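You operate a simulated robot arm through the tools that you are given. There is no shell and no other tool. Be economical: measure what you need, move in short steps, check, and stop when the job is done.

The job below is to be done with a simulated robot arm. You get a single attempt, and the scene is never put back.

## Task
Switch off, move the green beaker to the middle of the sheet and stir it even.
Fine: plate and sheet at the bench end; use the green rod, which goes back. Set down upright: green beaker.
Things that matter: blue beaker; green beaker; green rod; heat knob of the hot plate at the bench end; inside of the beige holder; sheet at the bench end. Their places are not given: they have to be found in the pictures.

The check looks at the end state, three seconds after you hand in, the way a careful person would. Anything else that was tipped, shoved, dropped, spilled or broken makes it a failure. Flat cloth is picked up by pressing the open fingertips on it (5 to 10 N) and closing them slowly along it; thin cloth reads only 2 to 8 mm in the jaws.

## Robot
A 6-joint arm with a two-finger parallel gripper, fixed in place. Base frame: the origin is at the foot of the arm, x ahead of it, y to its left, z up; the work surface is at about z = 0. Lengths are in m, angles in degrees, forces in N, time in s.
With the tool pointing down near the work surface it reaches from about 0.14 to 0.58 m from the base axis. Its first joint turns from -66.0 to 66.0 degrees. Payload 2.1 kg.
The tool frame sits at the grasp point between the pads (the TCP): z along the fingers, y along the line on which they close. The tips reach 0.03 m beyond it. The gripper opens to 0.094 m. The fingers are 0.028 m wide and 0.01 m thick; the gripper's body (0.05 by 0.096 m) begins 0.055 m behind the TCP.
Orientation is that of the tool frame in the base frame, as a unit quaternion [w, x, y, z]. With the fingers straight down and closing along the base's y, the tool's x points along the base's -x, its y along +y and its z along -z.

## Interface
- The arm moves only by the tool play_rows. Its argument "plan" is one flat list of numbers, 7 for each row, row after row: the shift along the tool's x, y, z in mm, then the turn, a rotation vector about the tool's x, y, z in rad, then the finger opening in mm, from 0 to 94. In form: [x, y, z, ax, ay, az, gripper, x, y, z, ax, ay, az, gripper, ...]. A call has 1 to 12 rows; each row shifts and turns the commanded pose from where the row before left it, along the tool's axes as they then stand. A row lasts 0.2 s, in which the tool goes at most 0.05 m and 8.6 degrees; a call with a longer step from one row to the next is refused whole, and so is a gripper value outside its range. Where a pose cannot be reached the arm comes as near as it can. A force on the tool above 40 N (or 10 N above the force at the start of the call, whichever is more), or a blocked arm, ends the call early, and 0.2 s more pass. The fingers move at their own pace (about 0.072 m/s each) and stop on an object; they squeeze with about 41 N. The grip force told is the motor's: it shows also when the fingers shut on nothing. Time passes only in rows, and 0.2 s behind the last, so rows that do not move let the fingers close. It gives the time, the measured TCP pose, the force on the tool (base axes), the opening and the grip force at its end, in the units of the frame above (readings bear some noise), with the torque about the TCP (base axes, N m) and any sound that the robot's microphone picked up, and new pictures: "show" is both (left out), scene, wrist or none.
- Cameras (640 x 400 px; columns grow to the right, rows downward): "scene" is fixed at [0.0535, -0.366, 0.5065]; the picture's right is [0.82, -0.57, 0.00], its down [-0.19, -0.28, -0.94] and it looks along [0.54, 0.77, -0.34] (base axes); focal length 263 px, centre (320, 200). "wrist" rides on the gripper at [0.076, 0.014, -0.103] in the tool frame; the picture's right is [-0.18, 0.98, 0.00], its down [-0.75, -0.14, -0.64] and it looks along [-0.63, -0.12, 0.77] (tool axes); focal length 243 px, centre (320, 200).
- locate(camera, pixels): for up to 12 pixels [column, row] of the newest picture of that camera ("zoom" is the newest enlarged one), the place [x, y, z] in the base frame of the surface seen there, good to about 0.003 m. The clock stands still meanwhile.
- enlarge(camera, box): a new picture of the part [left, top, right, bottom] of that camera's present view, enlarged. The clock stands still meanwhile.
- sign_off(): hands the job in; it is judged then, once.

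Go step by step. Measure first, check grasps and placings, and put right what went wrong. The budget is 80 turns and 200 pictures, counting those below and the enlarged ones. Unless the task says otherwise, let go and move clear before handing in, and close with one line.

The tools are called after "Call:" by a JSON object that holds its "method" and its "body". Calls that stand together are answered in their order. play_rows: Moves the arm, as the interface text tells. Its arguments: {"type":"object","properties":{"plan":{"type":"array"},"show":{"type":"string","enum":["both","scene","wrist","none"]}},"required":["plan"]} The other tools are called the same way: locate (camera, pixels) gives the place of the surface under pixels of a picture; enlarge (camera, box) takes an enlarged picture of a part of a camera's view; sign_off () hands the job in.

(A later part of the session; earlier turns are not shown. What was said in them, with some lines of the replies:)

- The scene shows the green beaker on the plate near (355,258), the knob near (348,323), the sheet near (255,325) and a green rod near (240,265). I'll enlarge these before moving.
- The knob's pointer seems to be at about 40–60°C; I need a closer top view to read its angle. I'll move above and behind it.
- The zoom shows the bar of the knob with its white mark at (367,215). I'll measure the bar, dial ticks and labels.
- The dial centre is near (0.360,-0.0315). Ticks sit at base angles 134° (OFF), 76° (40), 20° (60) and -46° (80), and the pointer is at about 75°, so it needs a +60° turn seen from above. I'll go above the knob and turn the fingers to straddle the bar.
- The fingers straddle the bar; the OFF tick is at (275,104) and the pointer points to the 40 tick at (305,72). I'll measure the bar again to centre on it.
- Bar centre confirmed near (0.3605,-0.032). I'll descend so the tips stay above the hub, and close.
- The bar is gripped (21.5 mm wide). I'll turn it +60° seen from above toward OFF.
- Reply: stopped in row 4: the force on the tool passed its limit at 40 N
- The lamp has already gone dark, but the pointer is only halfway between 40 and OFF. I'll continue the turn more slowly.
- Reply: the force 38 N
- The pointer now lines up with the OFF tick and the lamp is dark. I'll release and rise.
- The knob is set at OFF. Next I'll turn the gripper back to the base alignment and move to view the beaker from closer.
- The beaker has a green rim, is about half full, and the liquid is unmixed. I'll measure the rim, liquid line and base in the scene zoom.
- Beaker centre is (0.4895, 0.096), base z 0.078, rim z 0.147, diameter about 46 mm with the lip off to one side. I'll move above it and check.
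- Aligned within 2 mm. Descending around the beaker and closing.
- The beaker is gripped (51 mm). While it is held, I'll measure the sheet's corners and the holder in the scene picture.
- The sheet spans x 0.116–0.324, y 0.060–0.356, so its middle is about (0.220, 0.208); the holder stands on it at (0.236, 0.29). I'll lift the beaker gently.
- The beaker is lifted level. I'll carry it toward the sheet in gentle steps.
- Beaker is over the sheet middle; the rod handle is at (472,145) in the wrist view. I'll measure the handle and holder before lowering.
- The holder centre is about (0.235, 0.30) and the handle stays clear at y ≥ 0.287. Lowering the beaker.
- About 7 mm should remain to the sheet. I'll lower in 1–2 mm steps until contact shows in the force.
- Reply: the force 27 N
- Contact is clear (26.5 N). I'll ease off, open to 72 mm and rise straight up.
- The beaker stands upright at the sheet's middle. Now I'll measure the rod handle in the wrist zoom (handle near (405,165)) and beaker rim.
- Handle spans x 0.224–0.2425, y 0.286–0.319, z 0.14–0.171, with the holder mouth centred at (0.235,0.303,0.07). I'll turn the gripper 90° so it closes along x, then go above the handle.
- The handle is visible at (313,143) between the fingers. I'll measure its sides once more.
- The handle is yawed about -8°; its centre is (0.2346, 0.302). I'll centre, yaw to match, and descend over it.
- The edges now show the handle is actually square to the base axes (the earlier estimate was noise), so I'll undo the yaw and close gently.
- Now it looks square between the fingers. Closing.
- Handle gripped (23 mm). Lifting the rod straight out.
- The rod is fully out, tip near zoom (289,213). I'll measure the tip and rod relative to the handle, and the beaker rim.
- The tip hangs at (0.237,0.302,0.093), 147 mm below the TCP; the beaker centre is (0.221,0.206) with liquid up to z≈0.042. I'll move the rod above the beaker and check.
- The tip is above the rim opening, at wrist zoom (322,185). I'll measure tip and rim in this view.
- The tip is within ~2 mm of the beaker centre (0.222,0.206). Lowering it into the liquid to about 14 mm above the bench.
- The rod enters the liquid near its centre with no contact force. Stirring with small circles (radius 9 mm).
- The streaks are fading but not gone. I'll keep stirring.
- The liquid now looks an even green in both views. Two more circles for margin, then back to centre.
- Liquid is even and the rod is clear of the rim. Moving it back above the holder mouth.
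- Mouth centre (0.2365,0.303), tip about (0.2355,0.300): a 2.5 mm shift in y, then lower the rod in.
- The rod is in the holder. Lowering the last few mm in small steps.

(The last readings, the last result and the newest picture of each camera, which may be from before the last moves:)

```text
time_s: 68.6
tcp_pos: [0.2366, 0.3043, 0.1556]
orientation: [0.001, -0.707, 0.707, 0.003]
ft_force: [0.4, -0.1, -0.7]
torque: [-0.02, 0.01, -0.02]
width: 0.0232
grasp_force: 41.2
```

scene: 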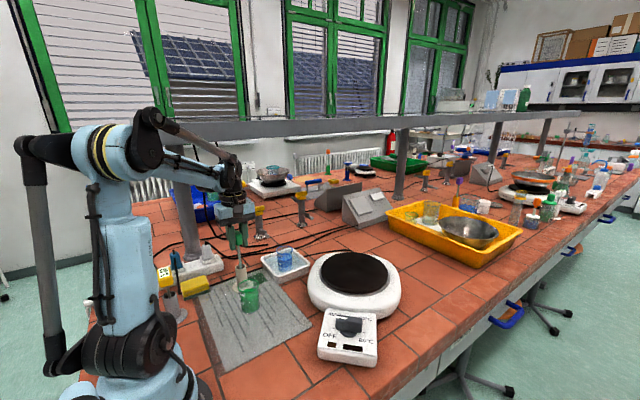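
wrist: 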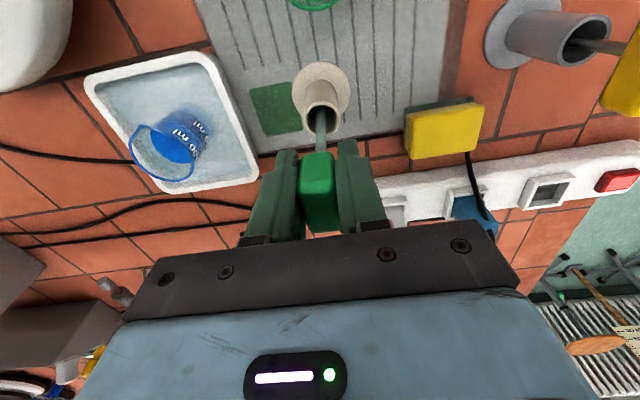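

At the original grip height. Releasing and rising straight up.

Call:
{"method": "play_rows", "body": {"plan": [0, 0, 0, 0, 0, 0, 26, 0, 0, 0, 0, 0, 0, 34, 0, 0, 0, 0, 0, 0, 44, 0, 0, 0, 0, 0, 0, 54, 0, 0, 0, 0, 0, 0, 54, 0, 0, -15, 0, 0, 0, 54, 0, 0, -25, 0, 0, 0, 54, 0, 0, -35, 0, 0, 0, 54, 0, 0, -40, 0, 0, 0, 54, 0, 0, -30, 0, 0, 0, 54]}}

Call:
{"method": "enlarge", "body": {"camera": "scene", "box": [200, 210, 320, 330]}}

Call:
{"method": "enlarge", "body": {"camera": "wrist", "box": [240, 20, 400, 160]}}

```text
time_s: 70.8
tcp_pos: [0.2377, 0.3021, 0.3002]
orientation: [-0.001, 0.707, -0.707, -0.003]
ft_force: [-0.3, 0.7, -0.9]
torque: [0.01, 0.01, 0.0]
width: 0.0542
grasp_force: 0.0
```

scene: 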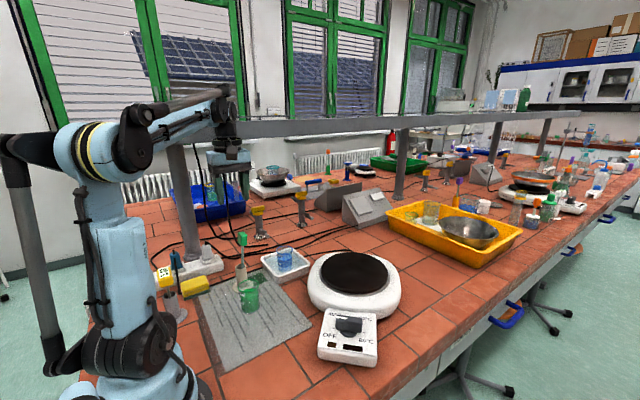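
wrist: 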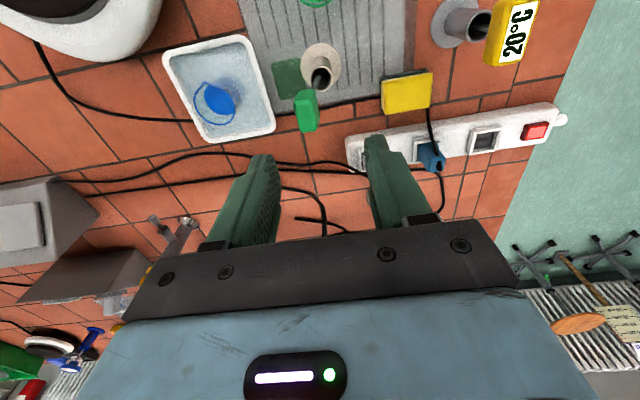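

```text
3.33 times, centred on (260, 270) of scene
```

zoom: 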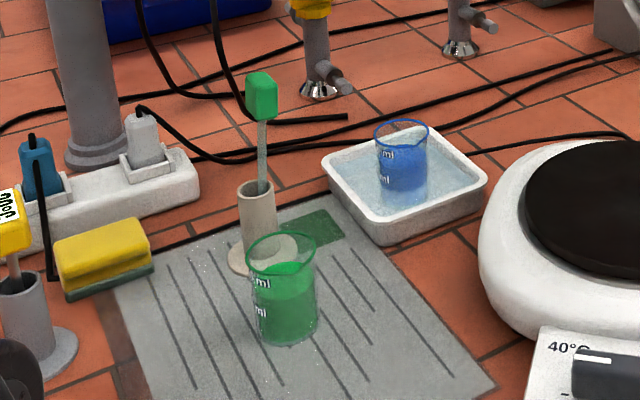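

```text
2.86 times, centred on (320, 90) of wrist
```

zoom: 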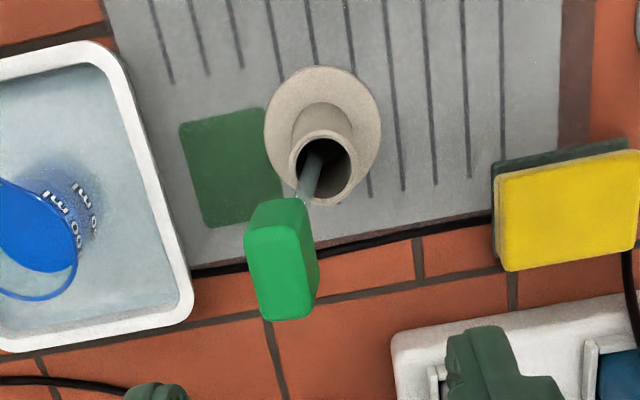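

The rod rests in its holder, the beaker stands upright mid-sheet with even green liquid, the knob is at OFF and the lamp is dark. The gripper is empty and clear, so I'm handing in.

Call:
{"method": "sign_off", "body": {}}

```text
The job is handed in.
```

The hot plate is off, the green beaker stands upright in the middle of the sheet with its liquid stirred even, and the green rod is back in the beige holder.
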